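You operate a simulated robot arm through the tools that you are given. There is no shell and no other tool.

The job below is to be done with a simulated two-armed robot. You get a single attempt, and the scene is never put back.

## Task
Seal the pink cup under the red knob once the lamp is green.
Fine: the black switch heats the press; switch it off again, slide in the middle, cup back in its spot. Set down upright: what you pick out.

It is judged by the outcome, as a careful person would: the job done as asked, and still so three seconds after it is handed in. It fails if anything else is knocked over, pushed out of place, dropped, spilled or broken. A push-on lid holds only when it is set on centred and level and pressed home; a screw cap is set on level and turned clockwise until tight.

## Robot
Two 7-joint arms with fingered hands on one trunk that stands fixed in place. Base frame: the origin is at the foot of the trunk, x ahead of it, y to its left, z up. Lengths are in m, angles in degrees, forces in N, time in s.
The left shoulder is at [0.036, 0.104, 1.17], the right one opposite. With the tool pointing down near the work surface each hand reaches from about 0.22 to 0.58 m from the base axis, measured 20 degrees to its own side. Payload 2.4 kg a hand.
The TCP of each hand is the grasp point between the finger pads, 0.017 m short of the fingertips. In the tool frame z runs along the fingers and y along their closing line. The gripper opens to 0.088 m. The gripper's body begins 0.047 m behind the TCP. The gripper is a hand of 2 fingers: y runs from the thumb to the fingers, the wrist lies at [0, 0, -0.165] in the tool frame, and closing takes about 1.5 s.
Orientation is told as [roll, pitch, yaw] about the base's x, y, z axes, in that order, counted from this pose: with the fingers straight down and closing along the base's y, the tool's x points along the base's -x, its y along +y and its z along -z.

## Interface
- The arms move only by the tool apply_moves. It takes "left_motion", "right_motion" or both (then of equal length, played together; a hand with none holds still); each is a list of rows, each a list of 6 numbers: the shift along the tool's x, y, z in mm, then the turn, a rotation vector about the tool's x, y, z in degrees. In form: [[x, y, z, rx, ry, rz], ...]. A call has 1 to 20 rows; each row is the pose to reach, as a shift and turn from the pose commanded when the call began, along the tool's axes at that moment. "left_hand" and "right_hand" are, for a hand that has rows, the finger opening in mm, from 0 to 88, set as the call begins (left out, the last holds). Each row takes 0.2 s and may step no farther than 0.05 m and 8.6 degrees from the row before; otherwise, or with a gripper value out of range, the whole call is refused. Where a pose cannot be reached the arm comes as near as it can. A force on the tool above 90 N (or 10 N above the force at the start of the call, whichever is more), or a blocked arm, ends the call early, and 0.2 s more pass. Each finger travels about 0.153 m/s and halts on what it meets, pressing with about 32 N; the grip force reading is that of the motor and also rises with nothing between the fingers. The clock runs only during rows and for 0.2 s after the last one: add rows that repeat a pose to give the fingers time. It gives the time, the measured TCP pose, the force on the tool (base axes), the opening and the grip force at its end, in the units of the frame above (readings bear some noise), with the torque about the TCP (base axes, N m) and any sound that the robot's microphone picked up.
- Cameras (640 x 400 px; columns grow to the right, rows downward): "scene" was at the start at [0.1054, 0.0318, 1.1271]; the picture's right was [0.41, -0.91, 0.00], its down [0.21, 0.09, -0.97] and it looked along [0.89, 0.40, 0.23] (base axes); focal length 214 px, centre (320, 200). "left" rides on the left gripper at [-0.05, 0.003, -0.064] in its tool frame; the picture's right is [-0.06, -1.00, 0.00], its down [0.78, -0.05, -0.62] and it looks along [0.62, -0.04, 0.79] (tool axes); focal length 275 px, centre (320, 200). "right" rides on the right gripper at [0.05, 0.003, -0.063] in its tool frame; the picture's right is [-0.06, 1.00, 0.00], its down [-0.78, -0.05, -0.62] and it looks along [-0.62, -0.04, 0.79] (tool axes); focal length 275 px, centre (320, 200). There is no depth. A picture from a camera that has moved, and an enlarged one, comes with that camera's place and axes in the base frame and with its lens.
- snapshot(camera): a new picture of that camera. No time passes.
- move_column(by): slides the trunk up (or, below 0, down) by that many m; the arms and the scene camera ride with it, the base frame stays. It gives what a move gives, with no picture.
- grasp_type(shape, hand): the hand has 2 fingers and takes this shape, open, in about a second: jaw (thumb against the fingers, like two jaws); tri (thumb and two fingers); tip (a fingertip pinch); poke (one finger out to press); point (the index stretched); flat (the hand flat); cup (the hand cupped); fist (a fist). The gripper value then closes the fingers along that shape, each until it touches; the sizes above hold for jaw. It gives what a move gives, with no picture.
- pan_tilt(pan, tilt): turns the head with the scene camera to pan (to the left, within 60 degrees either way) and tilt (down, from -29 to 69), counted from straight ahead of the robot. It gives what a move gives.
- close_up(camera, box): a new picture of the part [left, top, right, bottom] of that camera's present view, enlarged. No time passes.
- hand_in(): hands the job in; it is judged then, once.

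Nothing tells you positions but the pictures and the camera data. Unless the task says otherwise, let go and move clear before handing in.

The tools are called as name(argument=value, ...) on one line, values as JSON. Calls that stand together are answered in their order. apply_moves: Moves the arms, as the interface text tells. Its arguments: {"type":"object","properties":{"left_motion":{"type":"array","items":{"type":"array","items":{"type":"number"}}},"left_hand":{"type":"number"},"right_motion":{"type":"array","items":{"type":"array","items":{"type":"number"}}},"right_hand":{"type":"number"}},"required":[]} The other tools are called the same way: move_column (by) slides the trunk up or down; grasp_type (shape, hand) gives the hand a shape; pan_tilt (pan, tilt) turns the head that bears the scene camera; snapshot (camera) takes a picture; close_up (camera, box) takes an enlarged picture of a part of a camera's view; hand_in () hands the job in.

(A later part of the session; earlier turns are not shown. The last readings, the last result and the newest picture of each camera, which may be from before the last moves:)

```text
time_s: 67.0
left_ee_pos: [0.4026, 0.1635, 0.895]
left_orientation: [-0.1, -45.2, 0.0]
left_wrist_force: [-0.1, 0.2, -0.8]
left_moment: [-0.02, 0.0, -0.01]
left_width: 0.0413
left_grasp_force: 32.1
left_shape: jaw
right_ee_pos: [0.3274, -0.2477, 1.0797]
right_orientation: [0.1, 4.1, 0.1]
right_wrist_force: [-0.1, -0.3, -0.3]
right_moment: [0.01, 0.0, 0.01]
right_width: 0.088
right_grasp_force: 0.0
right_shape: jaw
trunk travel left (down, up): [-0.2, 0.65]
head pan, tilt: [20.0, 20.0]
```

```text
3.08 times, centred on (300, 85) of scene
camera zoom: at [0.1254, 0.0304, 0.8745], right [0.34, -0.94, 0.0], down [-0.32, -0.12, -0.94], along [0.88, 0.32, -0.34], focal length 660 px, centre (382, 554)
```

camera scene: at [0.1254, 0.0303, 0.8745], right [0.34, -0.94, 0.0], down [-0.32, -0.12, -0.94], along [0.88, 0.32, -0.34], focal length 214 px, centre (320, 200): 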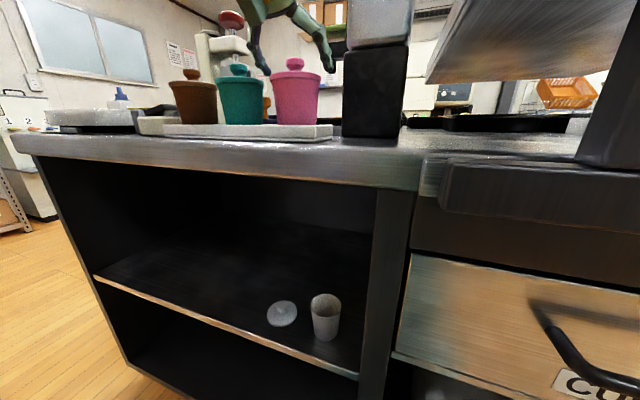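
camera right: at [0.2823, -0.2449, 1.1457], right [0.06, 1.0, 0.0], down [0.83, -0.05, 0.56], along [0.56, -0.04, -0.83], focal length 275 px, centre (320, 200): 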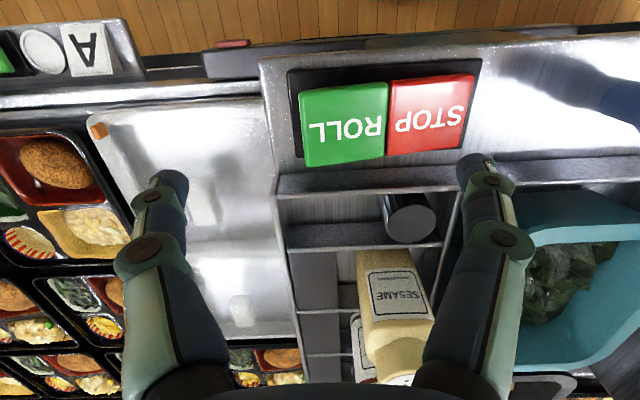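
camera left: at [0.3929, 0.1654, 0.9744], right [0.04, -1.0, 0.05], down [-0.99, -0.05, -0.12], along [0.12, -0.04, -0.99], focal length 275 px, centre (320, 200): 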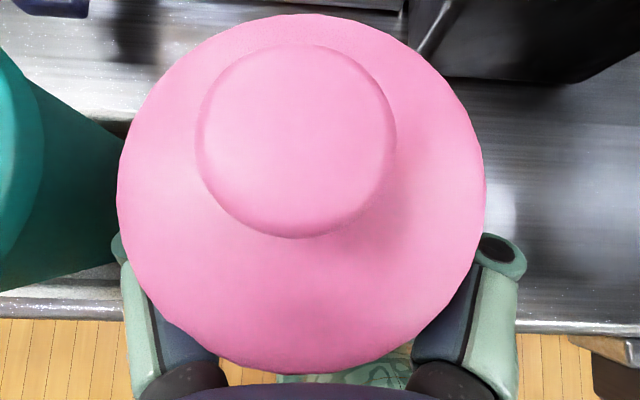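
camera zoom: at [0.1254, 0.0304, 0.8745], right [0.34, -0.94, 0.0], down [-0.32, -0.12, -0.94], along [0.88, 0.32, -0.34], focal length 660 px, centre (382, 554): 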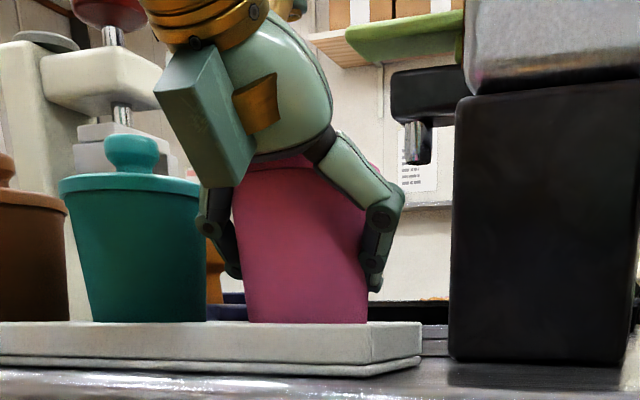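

The gripper holds at 41 mm with full force and the cup still looks upright. I'll do a small lift test of 12 mm and check that cup and lid rise together.

apply_moves(left_motion=[[2.8, 0, -2.8, 0, 0, 0], [-2.8, 0, -2.8, 0, 0, 0], [-5.7, 0, -5.6, 0, 0, 0], [-8.5, 0, -8.5, 0, 0, 0], [-8.5, 0, -8.5, 0, 0, 0]])

snapshot(camera="left")

close_up(camera="scene", box=[220, 20, 380, 150])

```text
time_s: 68.2
left_ee_pos: [0.4021, 0.1632, 0.9063]
left_orientation: [-0.1, -45.2, 0.0]
left_wrist_force: [0.7, -0.2, -0.5]
left_moment: [-0.01, -0.02, 0.0]
left_width: 0.0412
left_grasp_force: 32.0
left_shape: jaw
right_ee_pos: [0.3283, -0.2475, 1.0799]
right_orientation: [0.0, 4.2, 0.0]
right_wrist_force: [1.2, 0.4, 0.2]
right_moment: [0.0, -0.01, 0.01]
right_width: 0.0877
right_grasp_force: 0.1
right_shape: jaw
trunk travel left (down, up): [-0.2, 0.65]
head pan, tilt: [20.0, 20.0]
```

```text
taken
camera left: at [0.3926, 0.1652, 0.986], right [0.04, -1.0, 0.05], down [-0.99, -0.05, -0.12], along [0.12, -0.04, -0.99], focal length 275 px, centre (320, 200)
```

left: 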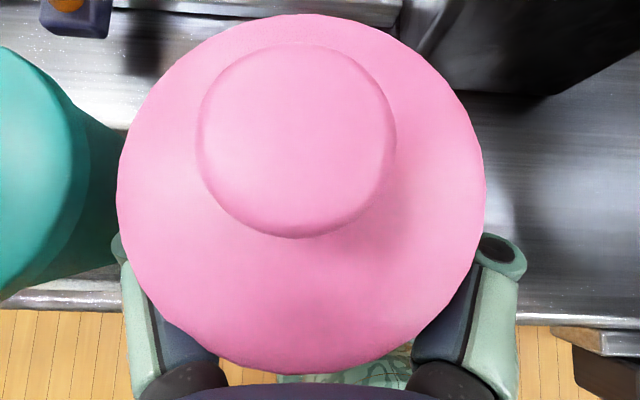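

```text
3.08 times, centred on (300, 85) of scene
camera zoom: at [0.1254, 0.0304, 0.8745], right [0.34, -0.94, 0.0], down [-0.32, -0.12, -0.94], along [0.88, 0.32, -0.34], focal length 660 px, centre (382, 554)
```

zoom: 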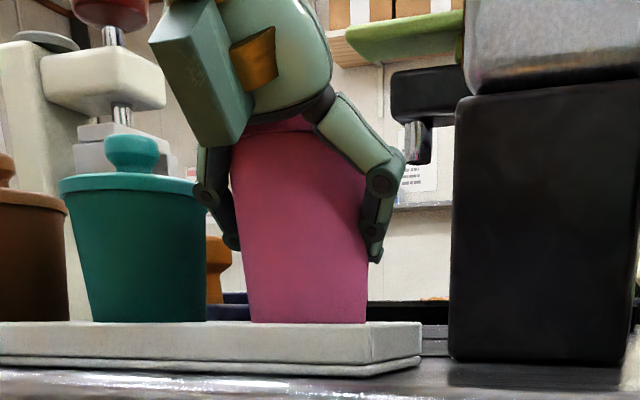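

The lid moves with the hand; I'll lift another 20 mm to verify that the cup body comes along too.

apply_moves(left_motion=[[-3.5, 0, -3.5, 0, 0, 0], [-7.1, 0, -7.1, 0, 0, 0], [-10.6, 0, -10.6, 0, 0, 0], [-14.2, 0, -14.1, 0, 0, 0], [-14.2, 0, -14.1, 0, 0, 0]])

snapshot(camera="left")

close_up(camera="scene", box=[220, 20, 380, 150])

```text
time_s: 69.4
left_ee_pos: [0.4013, 0.1635, 0.9265]
left_orientation: [0.0, -45.2, 0.0]
left_wrist_force: [0.1, 0.1, -1.3]
left_moment: [-0.02, -0.03, 0.0]
left_width: 0.0416
left_grasp_force: 32.6
left_shape: jaw
right_ee_pos: [0.3278, -0.2468, 1.0803]
right_orientation: [0.2, 4.2, 0.1]
right_wrist_force: [0.0, 0.8, 0.8]
right_moment: [0.01, 0.0, 0.0]
right_width: 0.0878
right_grasp_force: 0.0
right_shape: jaw
trunk travel left (down, up): [-0.2, 0.65]
head pan, tilt: [20.0, 20.0]
```

```text
taken
camera left: at [0.3925, 0.1651, 1.0066], right [0.04, -1.0, 0.05], down [-0.99, -0.05, -0.12], along [0.12, -0.04, -0.99], focal length 275 px, centre (320, 200)
```

left: 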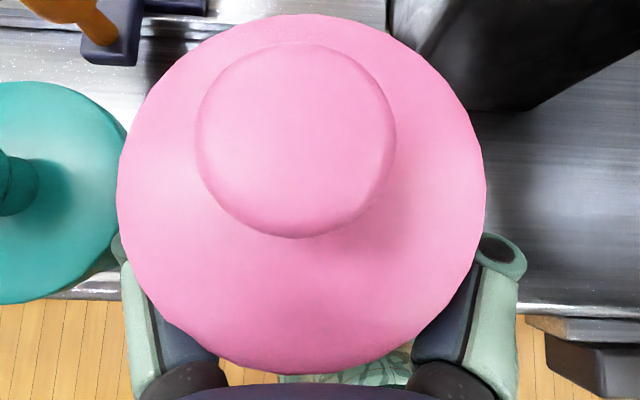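

```text
3.08 times, centred on (300, 85) of scene
camera zoom: at [0.1254, 0.0304, 0.8745], right [0.34, -0.94, 0.0], down [-0.32, -0.12, -0.94], along [0.88, 0.32, -0.34], focal length 660 px, centre (382, 554)
```

zoom: 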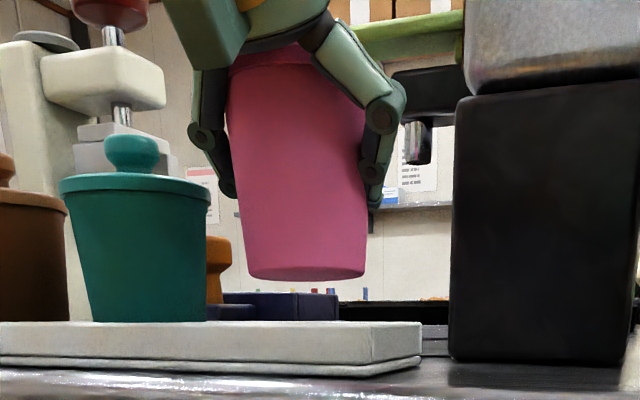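

The cup with its lid is held upright and rises cleanly; its axis sits about 3 mm left of the TCP. I'll raise it above the teal cup's knob height and move left to line up with the slide.

apply_moves(left_motion=[[-14, 0, -13.8, 0, 0, 0], [-28, 0, -27.6, 0, 0, 0], [-42, 0, -41.4, 0, 0, 0], [-55.7, 0, -55.3, 0, 0, 0], [-55.7, 20, -55.3, 0, 0, 0], [-55.7, 40, -55.3, 0, 0, 0], [-55.7, 60, -55.3, 0, 0, 0], [-55.7, 80, -55.3, 0, 0, 0], [-55.7, 101.5, -55.3, 0, 0, 0], [-55.7, 101.5, -55.3, 0, 0, 0]])

snapshot(camera="left")

snapshot(camera="scene")

```text
time_s: 71.6
left_ee_pos: [0.4015, 0.2655, 1.0046]
left_orientation: [-0.1, -45.1, -0.1]
left_wrist_force: [0.2, -0.2, -1.0]
left_moment: [0.03, 0.0, 0.02]
left_width: 0.0414
left_grasp_force: 32.2
left_shape: jaw
right_ee_pos: [0.3267, -0.2472, 1.0793]
right_orientation: [0.1, 4.2, 0.0]
right_wrist_force: [0.5, -0.6, 1.3]
right_moment: [-0.02, -0.01, -0.02]
right_width: 0.0877
right_grasp_force: 0.1
right_shape: jaw
trunk travel left (down, up): [-0.2, 0.65]
head pan, tilt: [20.0, 20.0]
```

```text
taken
camera left: at [0.3925, 0.2677, 1.0848], right [0.04, -1.0, 0.05], down [-0.99, -0.05, -0.12], along [0.12, -0.04, -0.99], focal length 275 px, centre (320, 200)
```

left: 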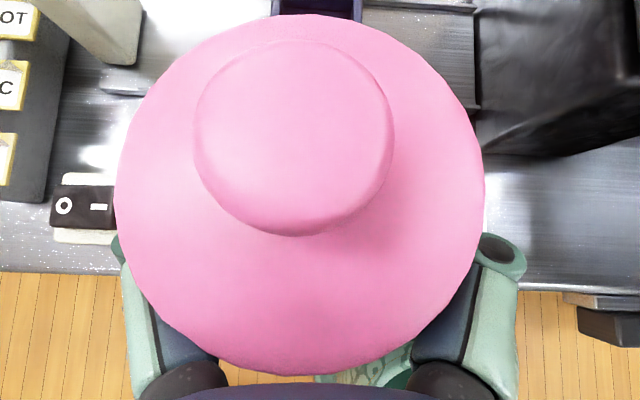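

```text
taken
camera scene: at [0.1254, 0.0305, 0.8745], right [0.34, -0.94, 0.0], down [-0.32, -0.12, -0.94], along [0.88, 0.32, -0.34], focal length 214 px, centre (320, 200)
```

scene: 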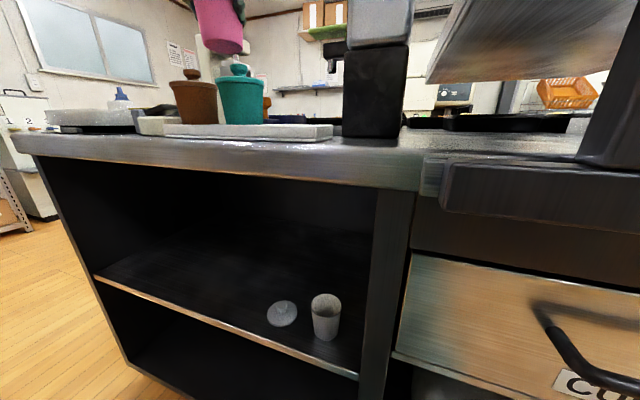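

Now I'll move forward over the slide at this height.

apply_moves(left_motion=[[-15.4, 0, 15.5, 0, 0, 0], [-30.8, 0, 31, 0, 0, 0], [-46.2, 0, 46.5, 0, 0, 0], [-61.6, 0, 62, 0, 0, 0], [-77, 0, 77.5, 0, 0, 0], [-92.4, 0, 93, 0, 0, 0], [-107.5, 0, 108.2, 0, 0, 0], [-107.5, 0, 108.2, 0, 0, 0]])

snapshot(camera="left")

snapshot(camera="scene")

```text
time_s: 73.4
left_ee_pos: [0.557, 0.266, 1.0032]
left_orientation: [-0.1, -45.2, 0.0]
left_wrist_force: [-0.1, -0.3, -0.7]
left_moment: [-0.02, -0.01, 0.0]
left_width: 0.0411
left_grasp_force: 32.4
left_shape: jaw
right_ee_pos: [0.328, -0.247, 1.0798]
right_orientation: [0.1, 4.1, 0.1]
right_wrist_force: [-0.8, -0.7, -0.2]
right_moment: [0.01, 0.0, 0.01]
right_width: 0.0879
right_grasp_force: 0.0
right_shape: jaw
trunk travel left (down, up): [-0.2, 0.65]
head pan, tilt: [20.0, 20.0]
```

```text
taken
camera left: at [0.547, 0.2664, 1.0833], right [0.04, -1.0, 0.05], down [-0.99, -0.05, -0.12], along [0.12, -0.04, -0.99], focal length 275 px, centre (320, 200)
```

left: 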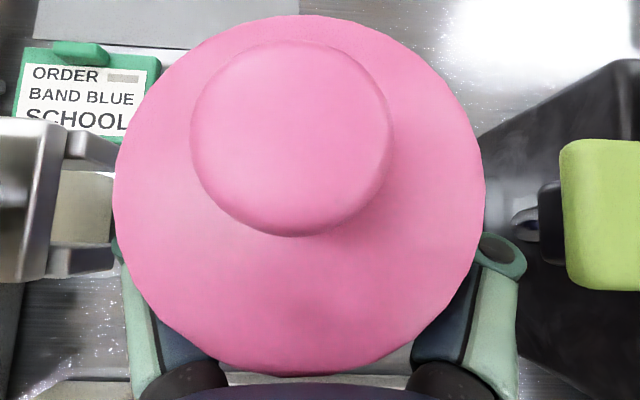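

```text
taken
camera scene: at [0.1256, 0.0303, 0.8745], right [0.34, -0.94, 0.0], down [-0.32, -0.12, -0.94], along [0.88, 0.32, -0.34], focal length 214 px, centre (320, 200)
```

scene: 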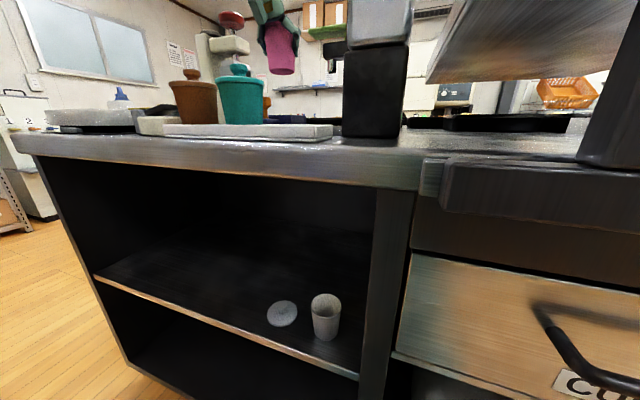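

close_up(camera="scene", box=[220, 10, 350, 140])

move_column(by=0.1)

pan_tilt(pan=24, tilt=22)

snapshot(camera="scene")

```text
3.08 times, centred on (285, 75) of scene
camera zoom: at [0.1256, 0.0303, 0.8745], right [0.34, -0.94, 0.0], down [-0.32, -0.12, -0.94], along [0.88, 0.32, -0.34], focal length 660 px, centre (428, 585)
```

zoom: 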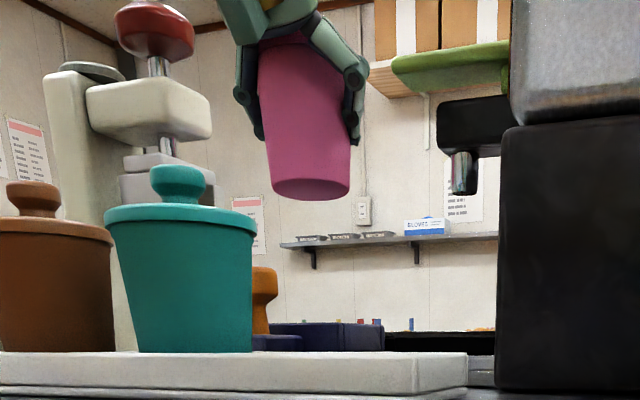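

```text
time_s: 74.8
left_ee_pos: [0.5564, 0.2647, 1.1041]
left_orientation: [-0.2, -45.2, 0.1]
left_wrist_force: [0.3, 0.7, -0.8]
left_moment: [-0.01, 0.0, 0.02]
left_width: 0.0406
left_grasp_force: 31.8
left_shape: jaw
right_ee_pos: [0.328, -0.2479, 1.181]
right_orientation: [0.1, 4.2, 0.1]
right_wrist_force: [0.1, -0.2, 0.1]
right_moment: [0.02, 0.01, 0.0]
right_width: 0.0878
right_grasp_force: 0.1
right_shape: jaw
trunk travel left (down, up): [-0.3, 0.55]
head pan, tilt: [20.0, 20.0]
```

```text
time_s: 75.4
left_ee_pos: [0.5555, 0.2649, 1.1044]
left_orientation: [-0.2, -45.2, 0.0]
left_wrist_force: [-0.4, -0.4, -1.1]
left_moment: [-0.01, 0.01, 0.01]
left_width: 0.0405
left_grasp_force: 32.5
left_shape: jaw
right_ee_pos: [0.3281, -0.2478, 1.1805]
right_orientation: [0.1, 4.2, 0.1]
right_wrist_force: [0.0, -0.2, -0.3]
right_moment: [-0.01, 0.02, -0.03]
right_width: 0.0878
right_grasp_force: 0.0
right_shape: jaw
trunk travel left (down, up): [-0.3, 0.55]
head pan, tilt: [24.0, 22.0]
```

```text
taken
camera scene: at [0.1186, 0.0363, 0.971], right [0.41, -0.91, 0.0], down [-0.34, -0.15, -0.93], along [0.85, 0.38, -0.37], focal length 214 px, centre (320, 200)
```

scene: 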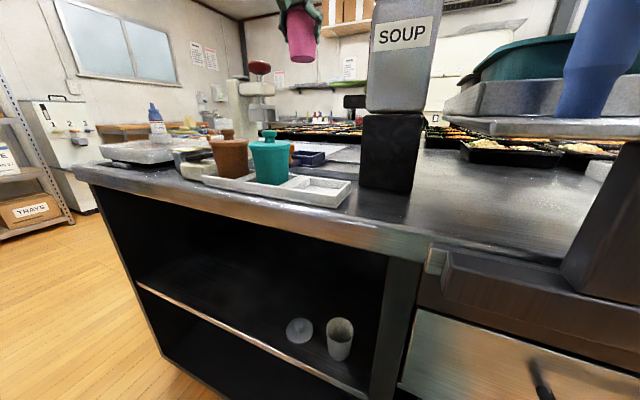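

The slide is visible below the held cup. I'll descend part-way and check the alignment.

apply_moves(left_motion=[[14.7, 0, 14.4, 0, 0, 0], [29.4, 0, 28.8, 0, 0, 0], [44.1, 0, 43.2, 0, 0, 0], [58.8, 0, 57.6, 0, 0, 0], [73.5, 0, 72, 0, 0, 0], [88.2, 0, 86.4, 0, 0, 0], [102.9, 0, 100.8, 0, 0, 0], [102.9, 0, 100.8, 0, 0, 0]])

snapshot(camera="left")

close_up(camera="scene", box=[230, 60, 370, 200])

```text
time_s: 77.2
left_ee_pos: [0.5556, 0.2648, 0.9614]
left_orientation: [-0.2, -45.3, -0.1]
left_wrist_force: [0.1, 0.0, -1.3]
left_moment: [-0.02, 0.02, 0.01]
left_width: 0.0406
left_grasp_force: 31.9
left_shape: jaw
right_ee_pos: [0.3282, -0.2468, 1.1799]
right_orientation: [0.1, 4.1, 0.1]
right_wrist_force: [0.2, -0.1, 0.1]
right_moment: [0.02, 0.0, 0.0]
right_width: 0.0878
right_grasp_force: 0.0
right_shape: jaw
trunk travel left (down, up): [-0.3, 0.55]
head pan, tilt: [24.0, 22.0]
```

```text
taken
camera left: at [0.5456, 0.2665, 1.0405], right [0.04, -1.0, 0.05], down [-0.99, -0.05, -0.12], along [0.12, -0.04, -0.99], focal length 275 px, centre (320, 200)
```

left: 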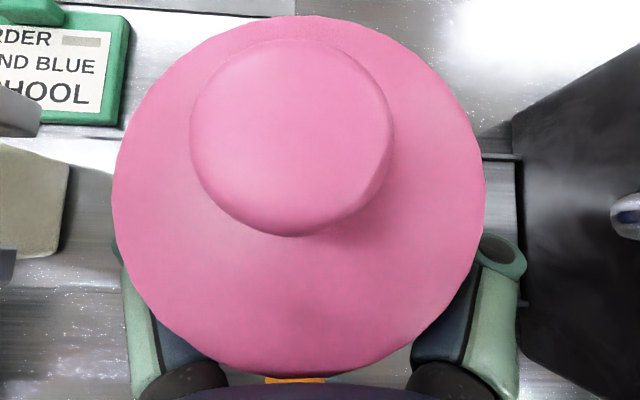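

```text
2.86 times, centred on (300, 130) of scene
camera zoom: at [0.1186, 0.0363, 0.971], right [0.41, -0.91, 0.0], down [-0.34, -0.15, -0.93], along [0.85, 0.38, -0.37], focal length 613 px, centre (377, 400)
```

zoom: 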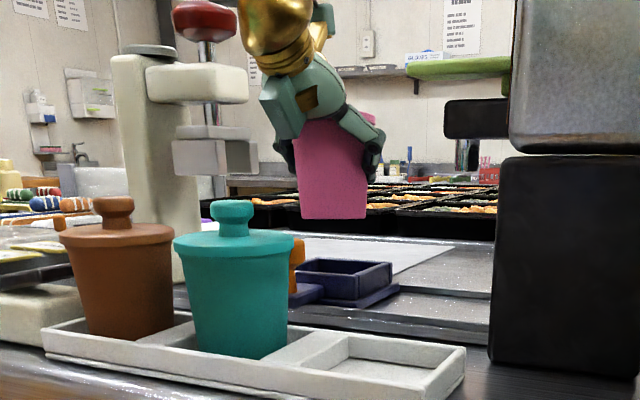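

close_up(camera="scene", box=[285, 115, 345, 175])

```text
6.67 times, centred on (315, 145) of scene
camera zoom: at [0.1186, 0.0363, 0.971], right [0.41, -0.91, 0.0], down [-0.34, -0.15, -0.93], along [0.85, 0.38, -0.37], focal length 1430 px, centre (353, 567)
```

zoom: 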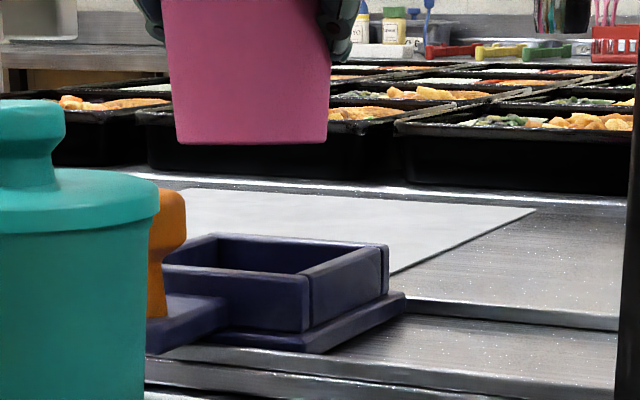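

The slide box is centred near (0.556, 0.266) with about 58 mm inside, the cup's base about 50 mm. I'll shift 2 mm right and lower until the cup's bottom is just above the rim, then check.

apply_moves(left_motion=[[0, -2, 0, 0, 0, 0], [8.5, -2, 8.5, 0, 0, 0], [17, -2, 17, 0, 0, 0], [24, -2, 23.8, 0, 0, 0], [24, -2, 23.8, 0, 0, 0]])

close_up(camera="scene", box=[285, 115, 345, 175])

snapshot(camera="left")

```text
time_s: 78.4
left_ee_pos: [0.5545, 0.2631, 0.9267]
left_orientation: [-0.1, -45.2, 0.0]
left_wrist_force: [0.7, 0.2, -0.8]
left_moment: [0.01, 0.01, 0.01]
left_width: 0.0405
left_grasp_force: 32.0
left_shape: jaw
right_ee_pos: [0.3286, -0.2477, 1.1805]
right_orientation: [0.1, 4.1, 0.1]
right_wrist_force: [-0.5, -0.1, -0.2]
right_moment: [-0.03, 0.01, 0.0]
right_width: 0.0877
right_grasp_force: 0.0
right_shape: jaw
trunk travel left (down, up): [-0.3, 0.55]
head pan, tilt: [24.0, 22.0]
```

```text
6.67 times, centred on (315, 145) of scene
camera zoom: at [0.1186, 0.0363, 0.971], right [0.41, -0.91, 0.0], down [-0.34, -0.15, -0.93], along [0.85, 0.38, -0.37], focal length 1430 px, centre (353, 567)
```

zoom: 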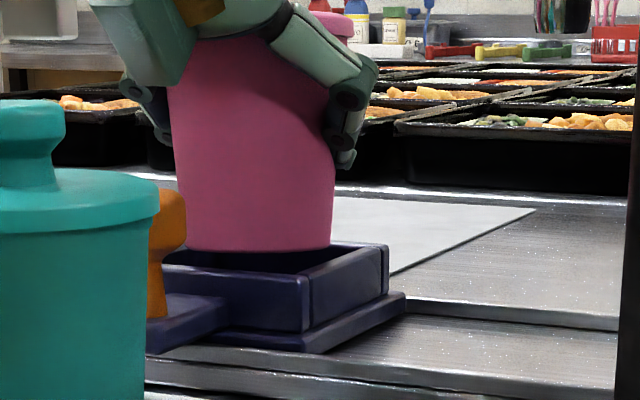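

```text
taken
camera left: at [0.5448, 0.2647, 1.007], right [0.04, -1.0, 0.05], down [-0.99, -0.05, -0.12], along [0.12, -0.04, -0.99], focal length 275 px, centre (320, 200)
```

left: 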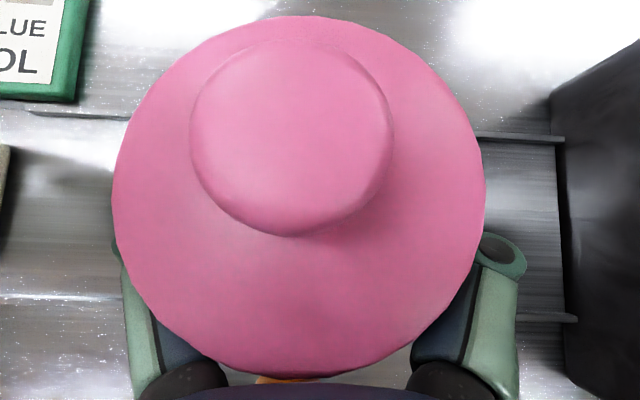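

close_up(camera="scene", box=[296, 132, 328, 156])

```text
16.00 times, centred on (312, 144) of scene
camera zoom: at [0.1186, 0.0363, 0.971], right [0.41, -0.91, 0.0], down [-0.34, -0.15, -0.93], along [0.85, 0.38, -0.37], focal length 3432 px, centre (448, 1096)
```

zoom: 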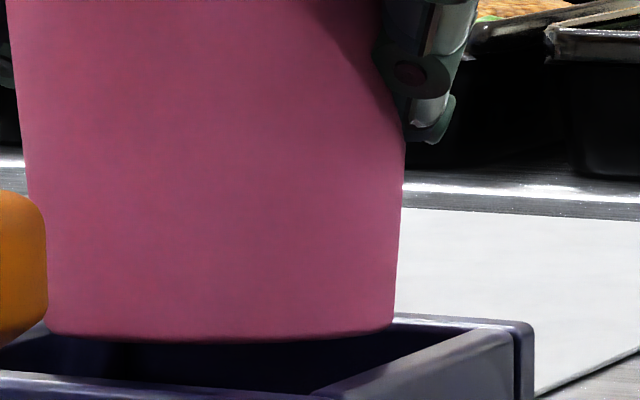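

The zoom shows the cup's base with 5–6 mm room at the sides, and it wants about 2 mm more forward. I'll make that correction and lower further.

apply_moves(left_motion=[[-1.4, 0.5, 1.4, 0, 0, 0], [2.1, 0.5, 4.9, 0, 0, 0], [5.7, 0.5, 8.5, 0, 0, 0], [5.7, 0.5, 8.5, 0, 0, 0]])

close_up(camera="scene", box=[292, 132, 332, 162])

```text
time_s: 79.4
left_ee_pos: [0.557, 0.2635, 0.9165]
left_orientation: [-0.1, -45.2, -0.1]
left_wrist_force: [0.7, -0.1, -1.3]
left_moment: [-0.01, 0.02, 0.03]
left_width: 0.0406
left_grasp_force: 32.0
left_shape: jaw
right_ee_pos: [0.3281, -0.2474, 1.1797]
right_orientation: [0.1, 4.1, 0.1]
right_wrist_force: [-0.8, -0.7, 0.0]
right_moment: [0.0, -0.01, -0.01]
right_width: 0.0878
right_grasp_force: 0.0
right_shape: jaw
trunk travel left (down, up): [-0.3, 0.55]
head pan, tilt: [24.0, 22.0]
```

```text
13.33 times, centred on (312, 147) of scene
camera zoom: at [0.1186, 0.0363, 0.971], right [0.41, -0.91, 0.0], down [-0.34, -0.15, -0.93], along [0.85, 0.38, -0.37], focal length 2860 px, centre (427, 907)
```

zoom: 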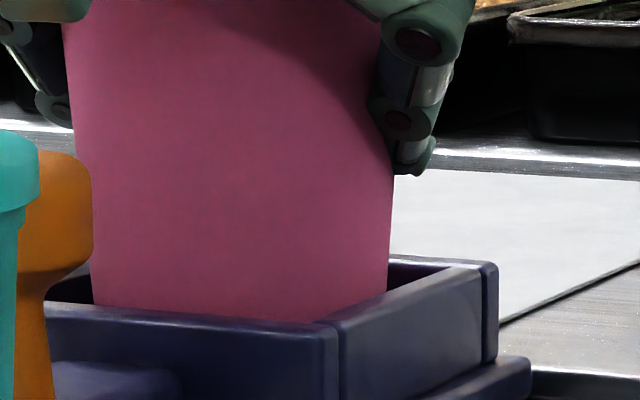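

The cup's base is inside the box. I'll lower in small steps until the force shows that it's resting.

apply_moves(left_motion=[[1.4, 0, 1.4, 0, 0, 0], [2.8, 0, 2.8, 0, 0, 0], [2.8, 0, 2.8, 0, 0, 0]])

apply_moves(left_motion=[[0.7, 0, 0.7, 0, 0, 0], [1.4, 0, 1.4, 0, 0, 0], [1.4, 0, 1.4, 0, 0, 0]])

apply_moves(left_motion=[[0.7, 0, 0.7, 0, 0, 0], [1.4, 0, 1.4, 0, 0, 0], [1.4, 0, 1.4, 0, 0, 0]])

```text
time_s: 80.2
left_ee_pos: [0.5578, 0.2632, 0.9131]
left_orientation: [-0.1, -45.2, 0.1]
left_wrist_force: [-0.5, -0.7, -0.4]
left_moment: [0.0, 0.04, -0.02]
left_width: 0.0406
left_grasp_force: 32.0
left_shape: jaw
right_ee_pos: [0.3275, -0.2466, 1.1804]
right_orientation: [0.1, 4.1, 0.1]
right_wrist_force: [-0.7, 0.9, 0.0]
right_moment: [0.01, 0.01, 0.03]
right_width: 0.088
right_grasp_force: 0.0
right_shape: jaw
trunk travel left (down, up): [-0.3, 0.55]
head pan, tilt: [24.0, 22.0]
```

```text
time_s: 81.0
left_ee_pos: [0.5563, 0.2636, 0.9115]
left_orientation: [-0.1, -45.2, 0.0]
left_wrist_force: [-0.3, 0.2, -0.6]
left_moment: [0.0, 0.01, -0.02]
left_width: 0.0403
left_grasp_force: 32.4
left_shape: jaw
right_ee_pos: [0.3283, -0.248, 1.1811]
right_orientation: [0.2, 4.1, 0.1]
right_wrist_force: [-0.5, 0.5, 0.0]
right_moment: [0.0, 0.0, 0.0]
right_width: 0.088
right_grasp_force: 0.0
right_shape: jaw
trunk travel left (down, up): [-0.3, 0.55]
head pan, tilt: [24.0, 22.0]
```

```text
time_s: 81.8
left_ee_pos: [0.5567, 0.2634, 0.9097]
left_orientation: [0.0, -45.2, 0.0]
left_wrist_force: [0.4, 0.1, -0.9]
left_moment: [0.01, 0.01, -0.02]
left_width: 0.0401
left_grasp_force: 32.1
left_shape: jaw
right_ee_pos: [0.3272, -0.248, 1.1801]
right_orientation: [0.1, 4.2, 0.1]
right_wrist_force: [0.5, 0.3, 0.5]
right_moment: [-0.01, -0.01, 0.04]
right_width: 0.0879
right_grasp_force: 0.1
right_shape: jaw
trunk travel left (down, up): [-0.3, 0.55]
head pan, tilt: [24.0, 22.0]
```

apply_moves(left_motion=[[0.7, 0, 0.7, 0, 0, 0], [1.4, 0, 1.4, 0, 0, 0], [1.4, 0, 1.4, 0, 0, 0]])

apply_moves(left_motion=[[0.7, 0, 0.7, 0, 0, 0], [1.4, 0, 1.4, 0, 0, 0], [1.4, 0, 1.4, 0, 0, 0]])

close_up(camera="scene", box=[280, 100, 344, 164])

```text
time_s: 82.6
left_ee_pos: [0.5569, 0.2638, 0.9079]
left_orientation: [-0.1, -45.3, 0.0]
left_wrist_force: [-1.2, -0.6, 4.8]
left_moment: [0.04, -0.07, 0.03]
left_width: 0.0398
left_grasp_force: 32.2
left_shape: jaw
right_ee_pos: [0.3279, -0.2483, 1.1805]
right_orientation: [0.2, 3.9, 0.1]
right_wrist_force: [-0.7, 0.4, -0.7]
right_moment: [0.04, 0.0, -0.02]
right_width: 0.0877
right_grasp_force: 0.1
right_shape: jaw
trunk travel left (down, up): [-0.3, 0.55]
head pan, tilt: [24.0, 22.0]
```

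```text
time_s: 83.4
left_ee_pos: [0.5569, 0.2629, 0.9066]
left_orientation: [0.0, -45.4, 0.0]
left_wrist_force: [-0.7, 0.2, 12.1]
left_moment: [0.07, -0.12, -0.02]
left_width: 0.0397
left_grasp_force: 32.0
left_shape: jaw
right_ee_pos: [0.3259, -0.2479, 1.1809]
right_orientation: [0.2, 4.1, 0.1]
right_wrist_force: [0.3, -0.1, -0.1]
right_moment: [0.0, -0.03, -0.01]
right_width: 0.088
right_grasp_force: 0.1
right_shape: jaw
trunk travel left (down, up): [-0.3, 0.55]
head pan, tilt: [24.0, 22.0]
```

```text
6.25 times, centred on (312, 132) of scene
camera zoom: at [0.1177, 0.0359, 0.9712], right [0.41, -0.91, 0.0], down [-0.34, -0.15, -0.93], along [0.85, 0.38, -0.37], focal length 1340 px, centre (370, 625)
```

zoom: 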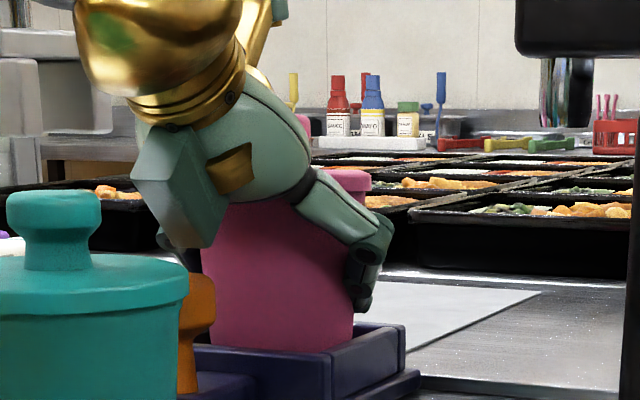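

The cup rests in the slide box (12 N). I'll ease up 1.3 mm and open the fingers.

apply_moves(left_motion=[[-0.9, 0, -0.9, 0, 0, 0], [-0.9, 0, -0.9, 0, 0, 0]])

apply_moves(left_motion=[[0, 0, 0, 0, 0, 0], [0, 0, 0, 0, 0, 0], [0, 0, 0, 0, 0, 0]], left_hand=72)

snapshot(camera="left")

close_up(camera="scene", box=[280, 100, 344, 164])

```text
time_s: 84.0
left_ee_pos: [0.5555, 0.2631, 0.9071]
left_orientation: [-0.1, -45.3, 0.0]
left_wrist_force: [0.8, -0.3, 8.1]
left_moment: [0.09, -0.12, -0.01]
left_width: 0.0397
left_grasp_force: 32.0
left_shape: jaw
right_ee_pos: [0.3279, -0.2476, 1.1794]
right_orientation: [0.1, 4.0, 0.0]
right_wrist_force: [-0.2, -0.2, 0.2]
right_moment: [-0.01, 0.03, -0.01]
right_width: 0.088
right_grasp_force: 0.0
right_shape: jaw
trunk travel left (down, up): [-0.3, 0.55]
head pan, tilt: [24.0, 22.0]
```

```text
time_s: 84.8
left_ee_pos: [0.5571, 0.2635, 0.9061]
left_orientation: [-0.1, -45.2, 0.1]
left_wrist_force: [0.4, 0.3, -0.6]
left_moment: [-0.05, -0.02, -0.03]
left_width: 0.0717
left_grasp_force: 0.1
left_shape: jaw
right_ee_pos: [0.3282, -0.2472, 1.1798]
right_orientation: [0.2, 4.1, 0.2]
right_wrist_force: [-0.9, 0.5, 0.5]
right_moment: [0.03, 0.04, 0.03]
right_width: 0.0876
right_grasp_force: 0.1
right_shape: jaw
trunk travel left (down, up): [-0.3, 0.55]
head pan, tilt: [24.0, 22.0]
```

```text
taken
camera left: at [0.547, 0.2653, 0.9857], right [0.04, -1.0, 0.05], down [-0.99, -0.05, -0.12], along [0.12, -0.04, -0.99], focal length 275 px, centre (320, 200)
```

left: 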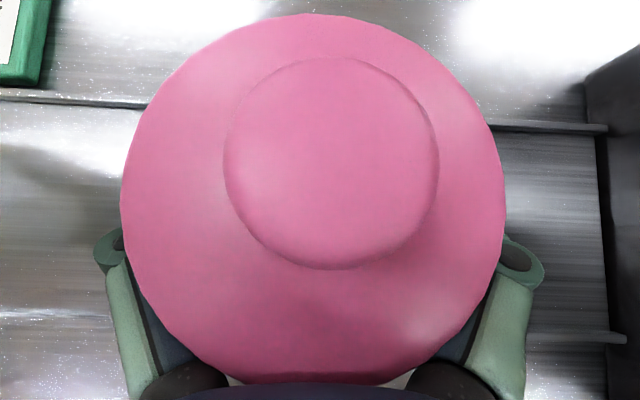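

```text
6.25 times, centred on (312, 132) of scene
camera zoom: at [0.1186, 0.0363, 0.971], right [0.41, -0.91, 0.0], down [-0.34, -0.15, -0.93], along [0.85, 0.38, -0.37], focal length 1340 px, centre (370, 625)
```

zoom: 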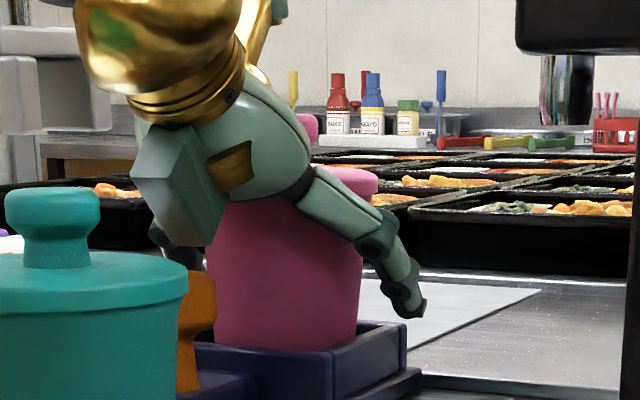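

The cup stands upright in the slide box. I'll retreat back-and-up along the fingers to get clear of it.

apply_moves(left_motion=[[0, 0, -20, 0, 0, 0], [0, 0, -40, 0, 0, 0], [0, 0, -60, 0, 0, 0], [0, 0, -80, 0, 0, 0], [0, 0, -95, 0, 0, 0], [0, 0, -95, 0, 0, 0]])

snapshot(camera="left")

close_up(camera="scene", box=[230, 60, 370, 200])

```text
time_s: 86.2
left_ee_pos: [0.4881, 0.2633, 0.9736]
left_orientation: [-0.2, -45.2, -0.1]
left_wrist_force: [-0.5, 0.4, 0.7]
left_moment: [-0.02, 0.0, 0.02]
left_width: 0.0716
left_grasp_force: 0.0
left_shape: jaw
right_ee_pos: [0.3283, -0.2484, 1.1806]
right_orientation: [0.1, 4.1, 0.1]
right_wrist_force: [0.3, 0.3, -0.2]
right_moment: [-0.01, -0.02, 0.01]
right_width: 0.0878
right_grasp_force: 0.1
right_shape: jaw
trunk travel left (down, up): [-0.3, 0.55]
head pan, tilt: [24.0, 22.0]
```

```text
taken
camera left: at [0.4791, 0.2655, 1.0529], right [0.04, -1.0, 0.05], down [-0.99, -0.05, -0.12], along [0.12, -0.04, -0.99], focal length 275 px, centre (320, 200)
```

left: 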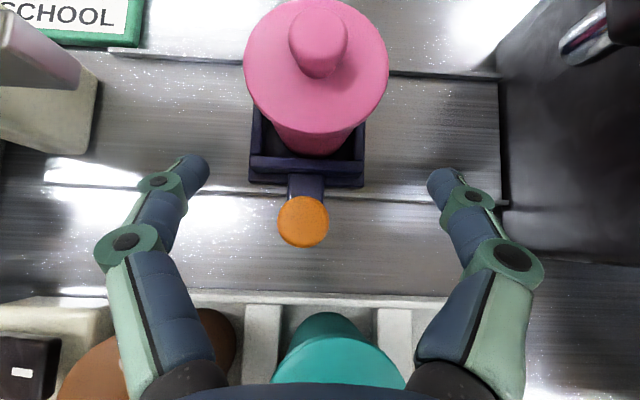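

```text
2.86 times, centred on (300, 130) of scene
camera zoom: at [0.1185, 0.0363, 0.971], right [0.41, -0.91, 0.0], down [-0.34, -0.15, -0.93], along [0.85, 0.38, -0.37], focal length 613 px, centre (377, 400)
```

zoom: 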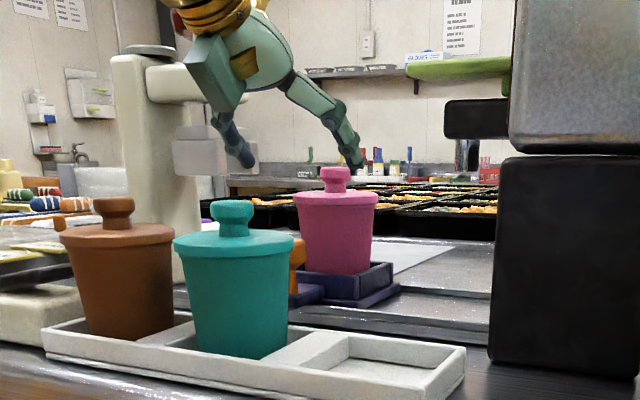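

The cup stands upright inside the slide box. Next I'll grip the orange slide knob (0.486, 0.268) with a steeper hand so as not to touch the teal cup behind; first I rotate to a 20° tilt above it.

apply_moves(left_motion=[[0.3, 1.2, -0.3, 0, 6.3, 0], [0.6, 2.5, -0.6, 0, 12.6, 0], [0.9, 3.7, -0.9, 0, 18.9, 0], [1.1, 5, -1.1, 0, 25.2, 0], [1.1, 5, -1.1, 0, 25.2, 0]], left_hand=55)

snapshot(camera="left")

snapshot(camera="scene")

```text
time_s: 87.4
left_ee_pos: [0.4876, 0.2689, 0.9727]
left_orientation: [0.0, -19.9, -0.2]
left_wrist_force: [-0.6, 0.1, 0.7]
left_moment: [-0.03, 0.01, 0.01]
left_width: 0.0555
left_grasp_force: 0.0
left_shape: jaw
right_ee_pos: [0.328, -0.2465, 1.18]
right_orientation: [0.1, 4.1, 0.0]
right_wrist_force: [-0.8, -0.1, 0.3]
right_moment: [-0.04, -0.03, -0.02]
right_width: 0.088
right_grasp_force: 0.0
right_shape: jaw
trunk travel left (down, up): [-0.3, 0.55]
head pan, tilt: [24.0, 22.0]
```

```text
taken
camera left: at [0.5131, 0.2703, 1.0495], right [0.06, -1.0, 0.02], down [-0.95, -0.05, 0.31], along [-0.31, -0.04, -0.95], focal length 275 px, centre (320, 200)
```

left: 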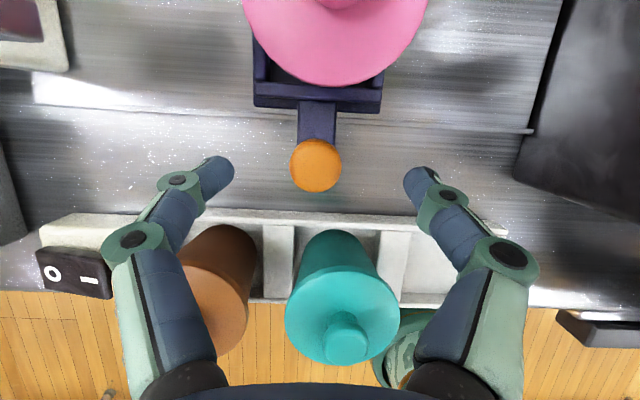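

```text
taken
camera scene: at [0.1186, 0.0362, 0.971], right [0.41, -0.91, 0.0], down [-0.34, -0.15, -0.93], along [0.85, 0.38, -0.37], focal length 214 px, centre (320, 200)
```

scene: 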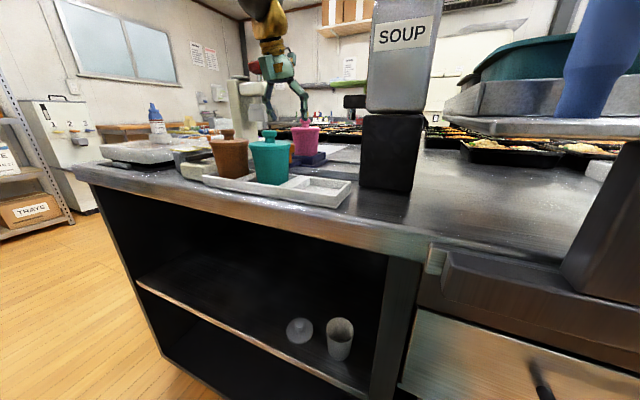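

Knob is right below the TCP at (0.487, 0.268). I'll descend around it and close.

apply_moves(left_motion=[[5.6, -0.2, 15, 0, 0, 0], [11.2, -0.4, 30, 0, 0, 0], [16.8, -0.6, 45, 0, 0, 0], [22.3, -0.8, 59.7, 0, 0, 0], [22.3, -0.8, 59.7, 0, 0, 0]])

snapshot(camera="left")

close_up(camera="scene", box=[230, 60, 370, 200])

```text
time_s: 88.6
left_ee_pos: [0.4882, 0.2673, 0.908]
left_orientation: [-0.1, -20.0, -0.1]
left_wrist_force: [-0.3, 0.4, -0.3]
left_moment: [0.01, 0.01, 0.01]
left_width: 0.0553
left_grasp_force: 0.1
left_shape: jaw
right_ee_pos: [0.3271, -0.2481, 1.1792]
right_orientation: [0.2, 4.1, 0.1]
right_wrist_force: [0.5, 0.7, -0.5]
right_moment: [-0.01, 0.02, -0.03]
right_width: 0.0877
right_grasp_force: 0.1
right_shape: jaw
trunk travel left (down, up): [-0.3, 0.55]
head pan, tilt: [24.0, 22.0]
```

```text
taken
camera left: at [0.5124, 0.2693, 0.9848], right [0.06, -1.0, 0.02], down [-0.95, -0.05, 0.31], along [-0.31, -0.04, -0.95], focal length 275 px, centre (320, 200)
```

left: 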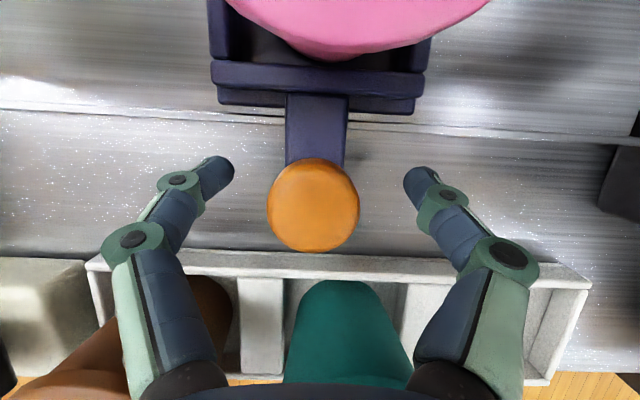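

```text
2.86 times, centred on (300, 130) of scene
camera zoom: at [0.1186, 0.0362, 0.971], right [0.41, -0.91, 0.0], down [-0.34, -0.15, -0.93], along [0.85, 0.38, -0.37], focal length 613 px, centre (377, 400)
```

zoom: 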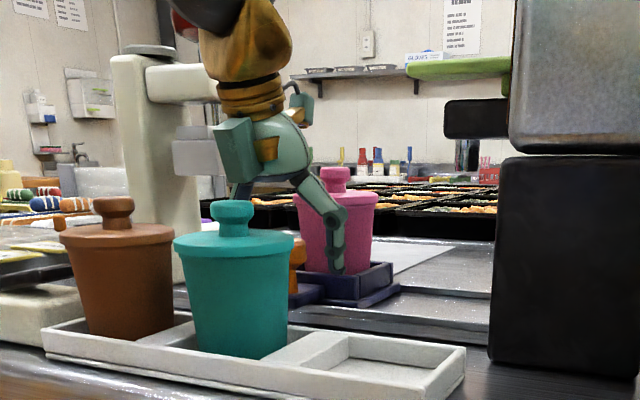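

The knob is between the fingers. I'll close on it.

apply_moves(left_motion=[[0, 0, 0, 0, 0, 0], [0, 0, 0, 0, 0, 0], [0, 0, 0, 0, 0, 0], [0, 0, 0, 0, 0, 0], [0, 0, 0, 0, 0, 0], [0, 0, 0, 0, 0, 0]], left_hand=5)

snapshot(camera="left")

close_up(camera="scene", box=[285, 115, 345, 175])

```text
time_s: 90.0
left_ee_pos: [0.4897, 0.2684, 0.9064]
left_orientation: [-0.2, -19.9, 0.0]
left_wrist_force: [14.1, -2.1, -27.9]
left_moment: [-0.03, 0.0, -0.13]
left_width: 0.0083
left_grasp_force: 32.1
left_shape: jaw
right_ee_pos: [0.3313, -0.247, 1.1796]
right_orientation: [-0.1, 4.2, 0.1]
right_wrist_force: [1.1, -0.4, 0.0]
right_moment: [-0.04, -0.01, 0.02]
right_width: 0.0879
right_grasp_force: 0.0
right_shape: jaw
trunk travel left (down, up): [-0.3, 0.55]
head pan, tilt: [24.0, 22.0]
```

```text
taken
camera left: at [0.5153, 0.27, 0.9825], right [0.06, -1.0, 0.02], down [-0.95, -0.05, 0.32], along [-0.32, -0.04, -0.95], focal length 275 px, centre (320, 200)
```

left: 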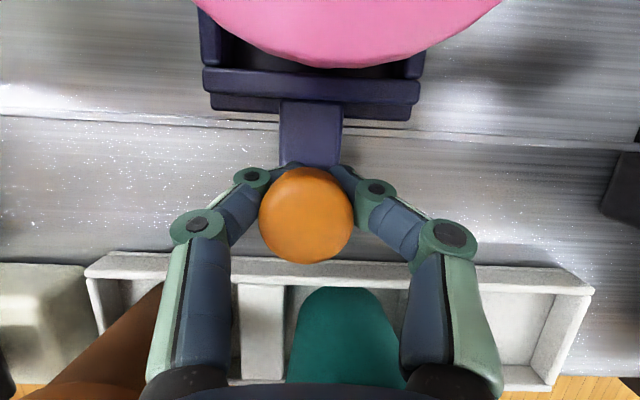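

```text
6.67 times, centred on (315, 145) of scene
camera zoom: at [0.1215, 0.0369, 0.9704], right [0.41, -0.91, 0.0], down [-0.35, -0.15, -0.93], along [0.85, 0.38, -0.38], focal length 1430 px, centre (353, 567)
```

zoom: 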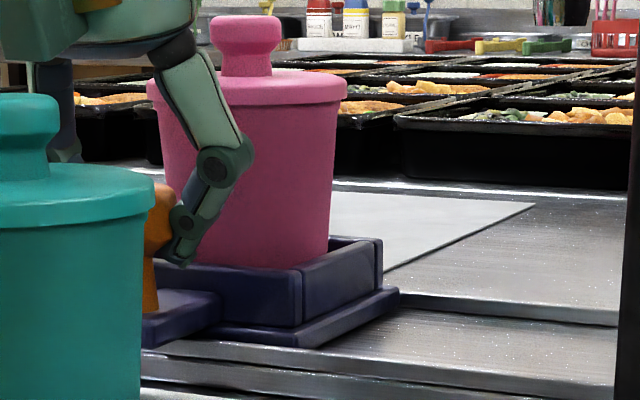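

The fingers pinched the neck below the knob's head and pull on it (28 N). I'll loosen slightly so that they just cage the neck.

apply_moves(left_motion=[[0, 0, 0, 0, 0, 0], [0, 0, 0, 0, 0, 0], [0, 0, 0, 0, 0, 0]], left_hand=15)

snapshot(camera="left")

close_up(camera="scene", box=[285, 115, 345, 175])

```text
time_s: 90.8
left_ee_pos: [0.4878, 0.2678, 0.9104]
left_orientation: [-0.2, -20.1, 0.0]
left_wrist_force: [1.8, 0.4, 0.0]
left_moment: [0.02, -0.02, -0.01]
left_width: 0.0152
left_grasp_force: 0.0
left_shape: jaw
right_ee_pos: [0.3282, -0.247, 1.1806]
right_orientation: [0.1, 4.0, 0.2]
right_wrist_force: [-0.9, -0.7, 0.6]
right_moment: [-0.01, -0.02, 0.02]
right_width: 0.0879
right_grasp_force: 0.0
right_shape: jaw
trunk travel left (down, up): [-0.3, 0.55]
head pan, tilt: [24.0, 22.0]
```

```text
taken
camera left: at [0.5124, 0.2694, 0.9859], right [0.06, -1.0, 0.02], down [-0.95, -0.05, 0.31], along [-0.31, -0.04, -0.95], focal length 275 px, centre (320, 200)
```

left: 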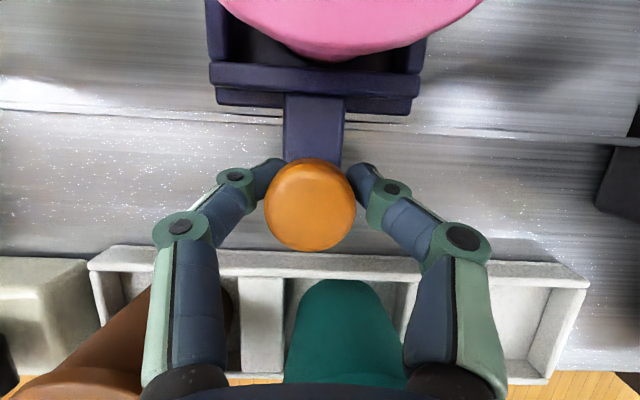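

```text
6.67 times, centred on (315, 145) of scene
camera zoom: at [0.1184, 0.0363, 0.9712], right [0.41, -0.91, 0.0], down [-0.34, -0.15, -0.93], along [0.85, 0.38, -0.37], focal length 1430 px, centre (353, 567)
```

zoom: 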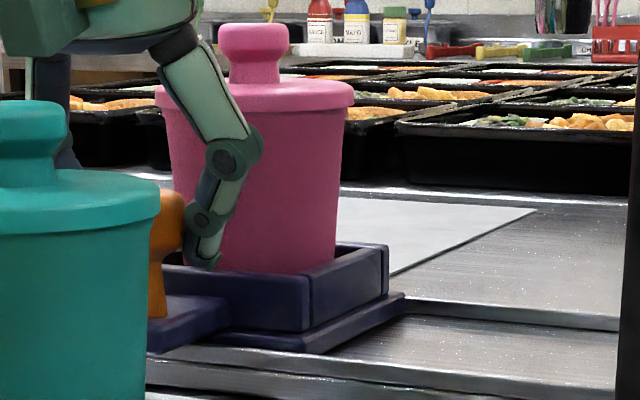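

The cage fits with the slide still at mid-track. I'll tilt to 30° to keep the hand's camera away from the press head, then push the slide toward the press in gentle steps.

apply_moves(left_motion=[[0, 0, 0, 0, -5, 0], [0, 0, 0, 0, -10, 0], [0, 0, 0, 0, -10, 0]])

apply_moves(left_motion=[[0, 5, 0, 0, 0, 0], [0, 10, 0, 0, 0, 0], [0, 17, 0, 0, 0, 0], [0, 25, 0, 0, 0, 0], [0, 33, 0, 0, 0, 0], [0, 40, 0, 0, 0, 0], [0, 40, 0, 0, 0, 0]])

snapshot(camera="left")

snapshot(camera="scene")

```text
time_s: 91.6
left_ee_pos: [0.4873, 0.2679, 0.9094]
left_orientation: [-0.1, -30.1, 0.0]
left_wrist_force: [0.8, 0.7, -0.3]
left_moment: [0.0, 0.0, 0.01]
left_width: 0.0158
left_grasp_force: 0.0
left_shape: jaw
right_ee_pos: [0.3279, -0.2478, 1.1804]
right_orientation: [0.1, 4.0, 0.1]
right_wrist_force: [0.4, -0.2, 0.1]
right_moment: [0.0, -0.02, 0.01]
right_width: 0.0882
right_grasp_force: 0.1
right_shape: jaw
trunk travel left (down, up): [-0.3, 0.55]
head pan, tilt: [24.0, 22.0]
```

```text
time_s: 93.2
left_ee_pos: [0.4879, 0.3063, 0.9091]
left_orientation: [-0.2, -30.0, 0.0]
left_wrist_force: [0.0, -0.3, -0.3]
left_moment: [-0.02, -0.03, 0.04]
left_width: 0.0159
left_grasp_force: 0.0
left_shape: jaw
right_ee_pos: [0.3281, -0.248, 1.1805]
right_orientation: [0.1, 4.1, 0.1]
right_wrist_force: [-0.1, -0.5, 0.2]
right_moment: [0.02, -0.01, -0.01]
right_width: 0.0881
right_grasp_force: 0.1
right_shape: jaw
trunk travel left (down, up): [-0.3, 0.55]
head pan, tilt: [24.0, 22.0]
```

```text
taken
camera left: at [0.4986, 0.3088, 0.9886], right [0.05, -1.0, 0.03], down [-0.99, -0.05, 0.14], along [-0.14, -0.04, -0.99], focal length 275 px, centre (320, 200)
```

left: 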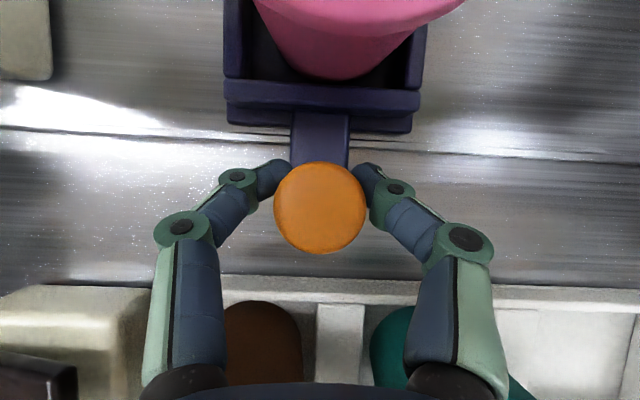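

```text
taken
camera scene: at [0.1185, 0.0362, 0.971], right [0.41, -0.91, 0.0], down [-0.34, -0.15, -0.93], along [0.85, 0.38, -0.37], focal length 214 px, centre (320, 200)
```

scene: 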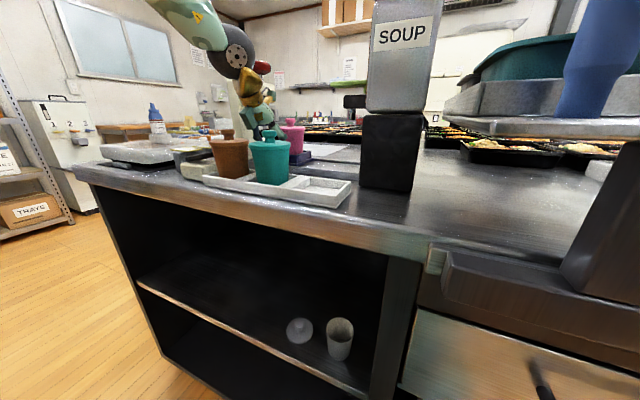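

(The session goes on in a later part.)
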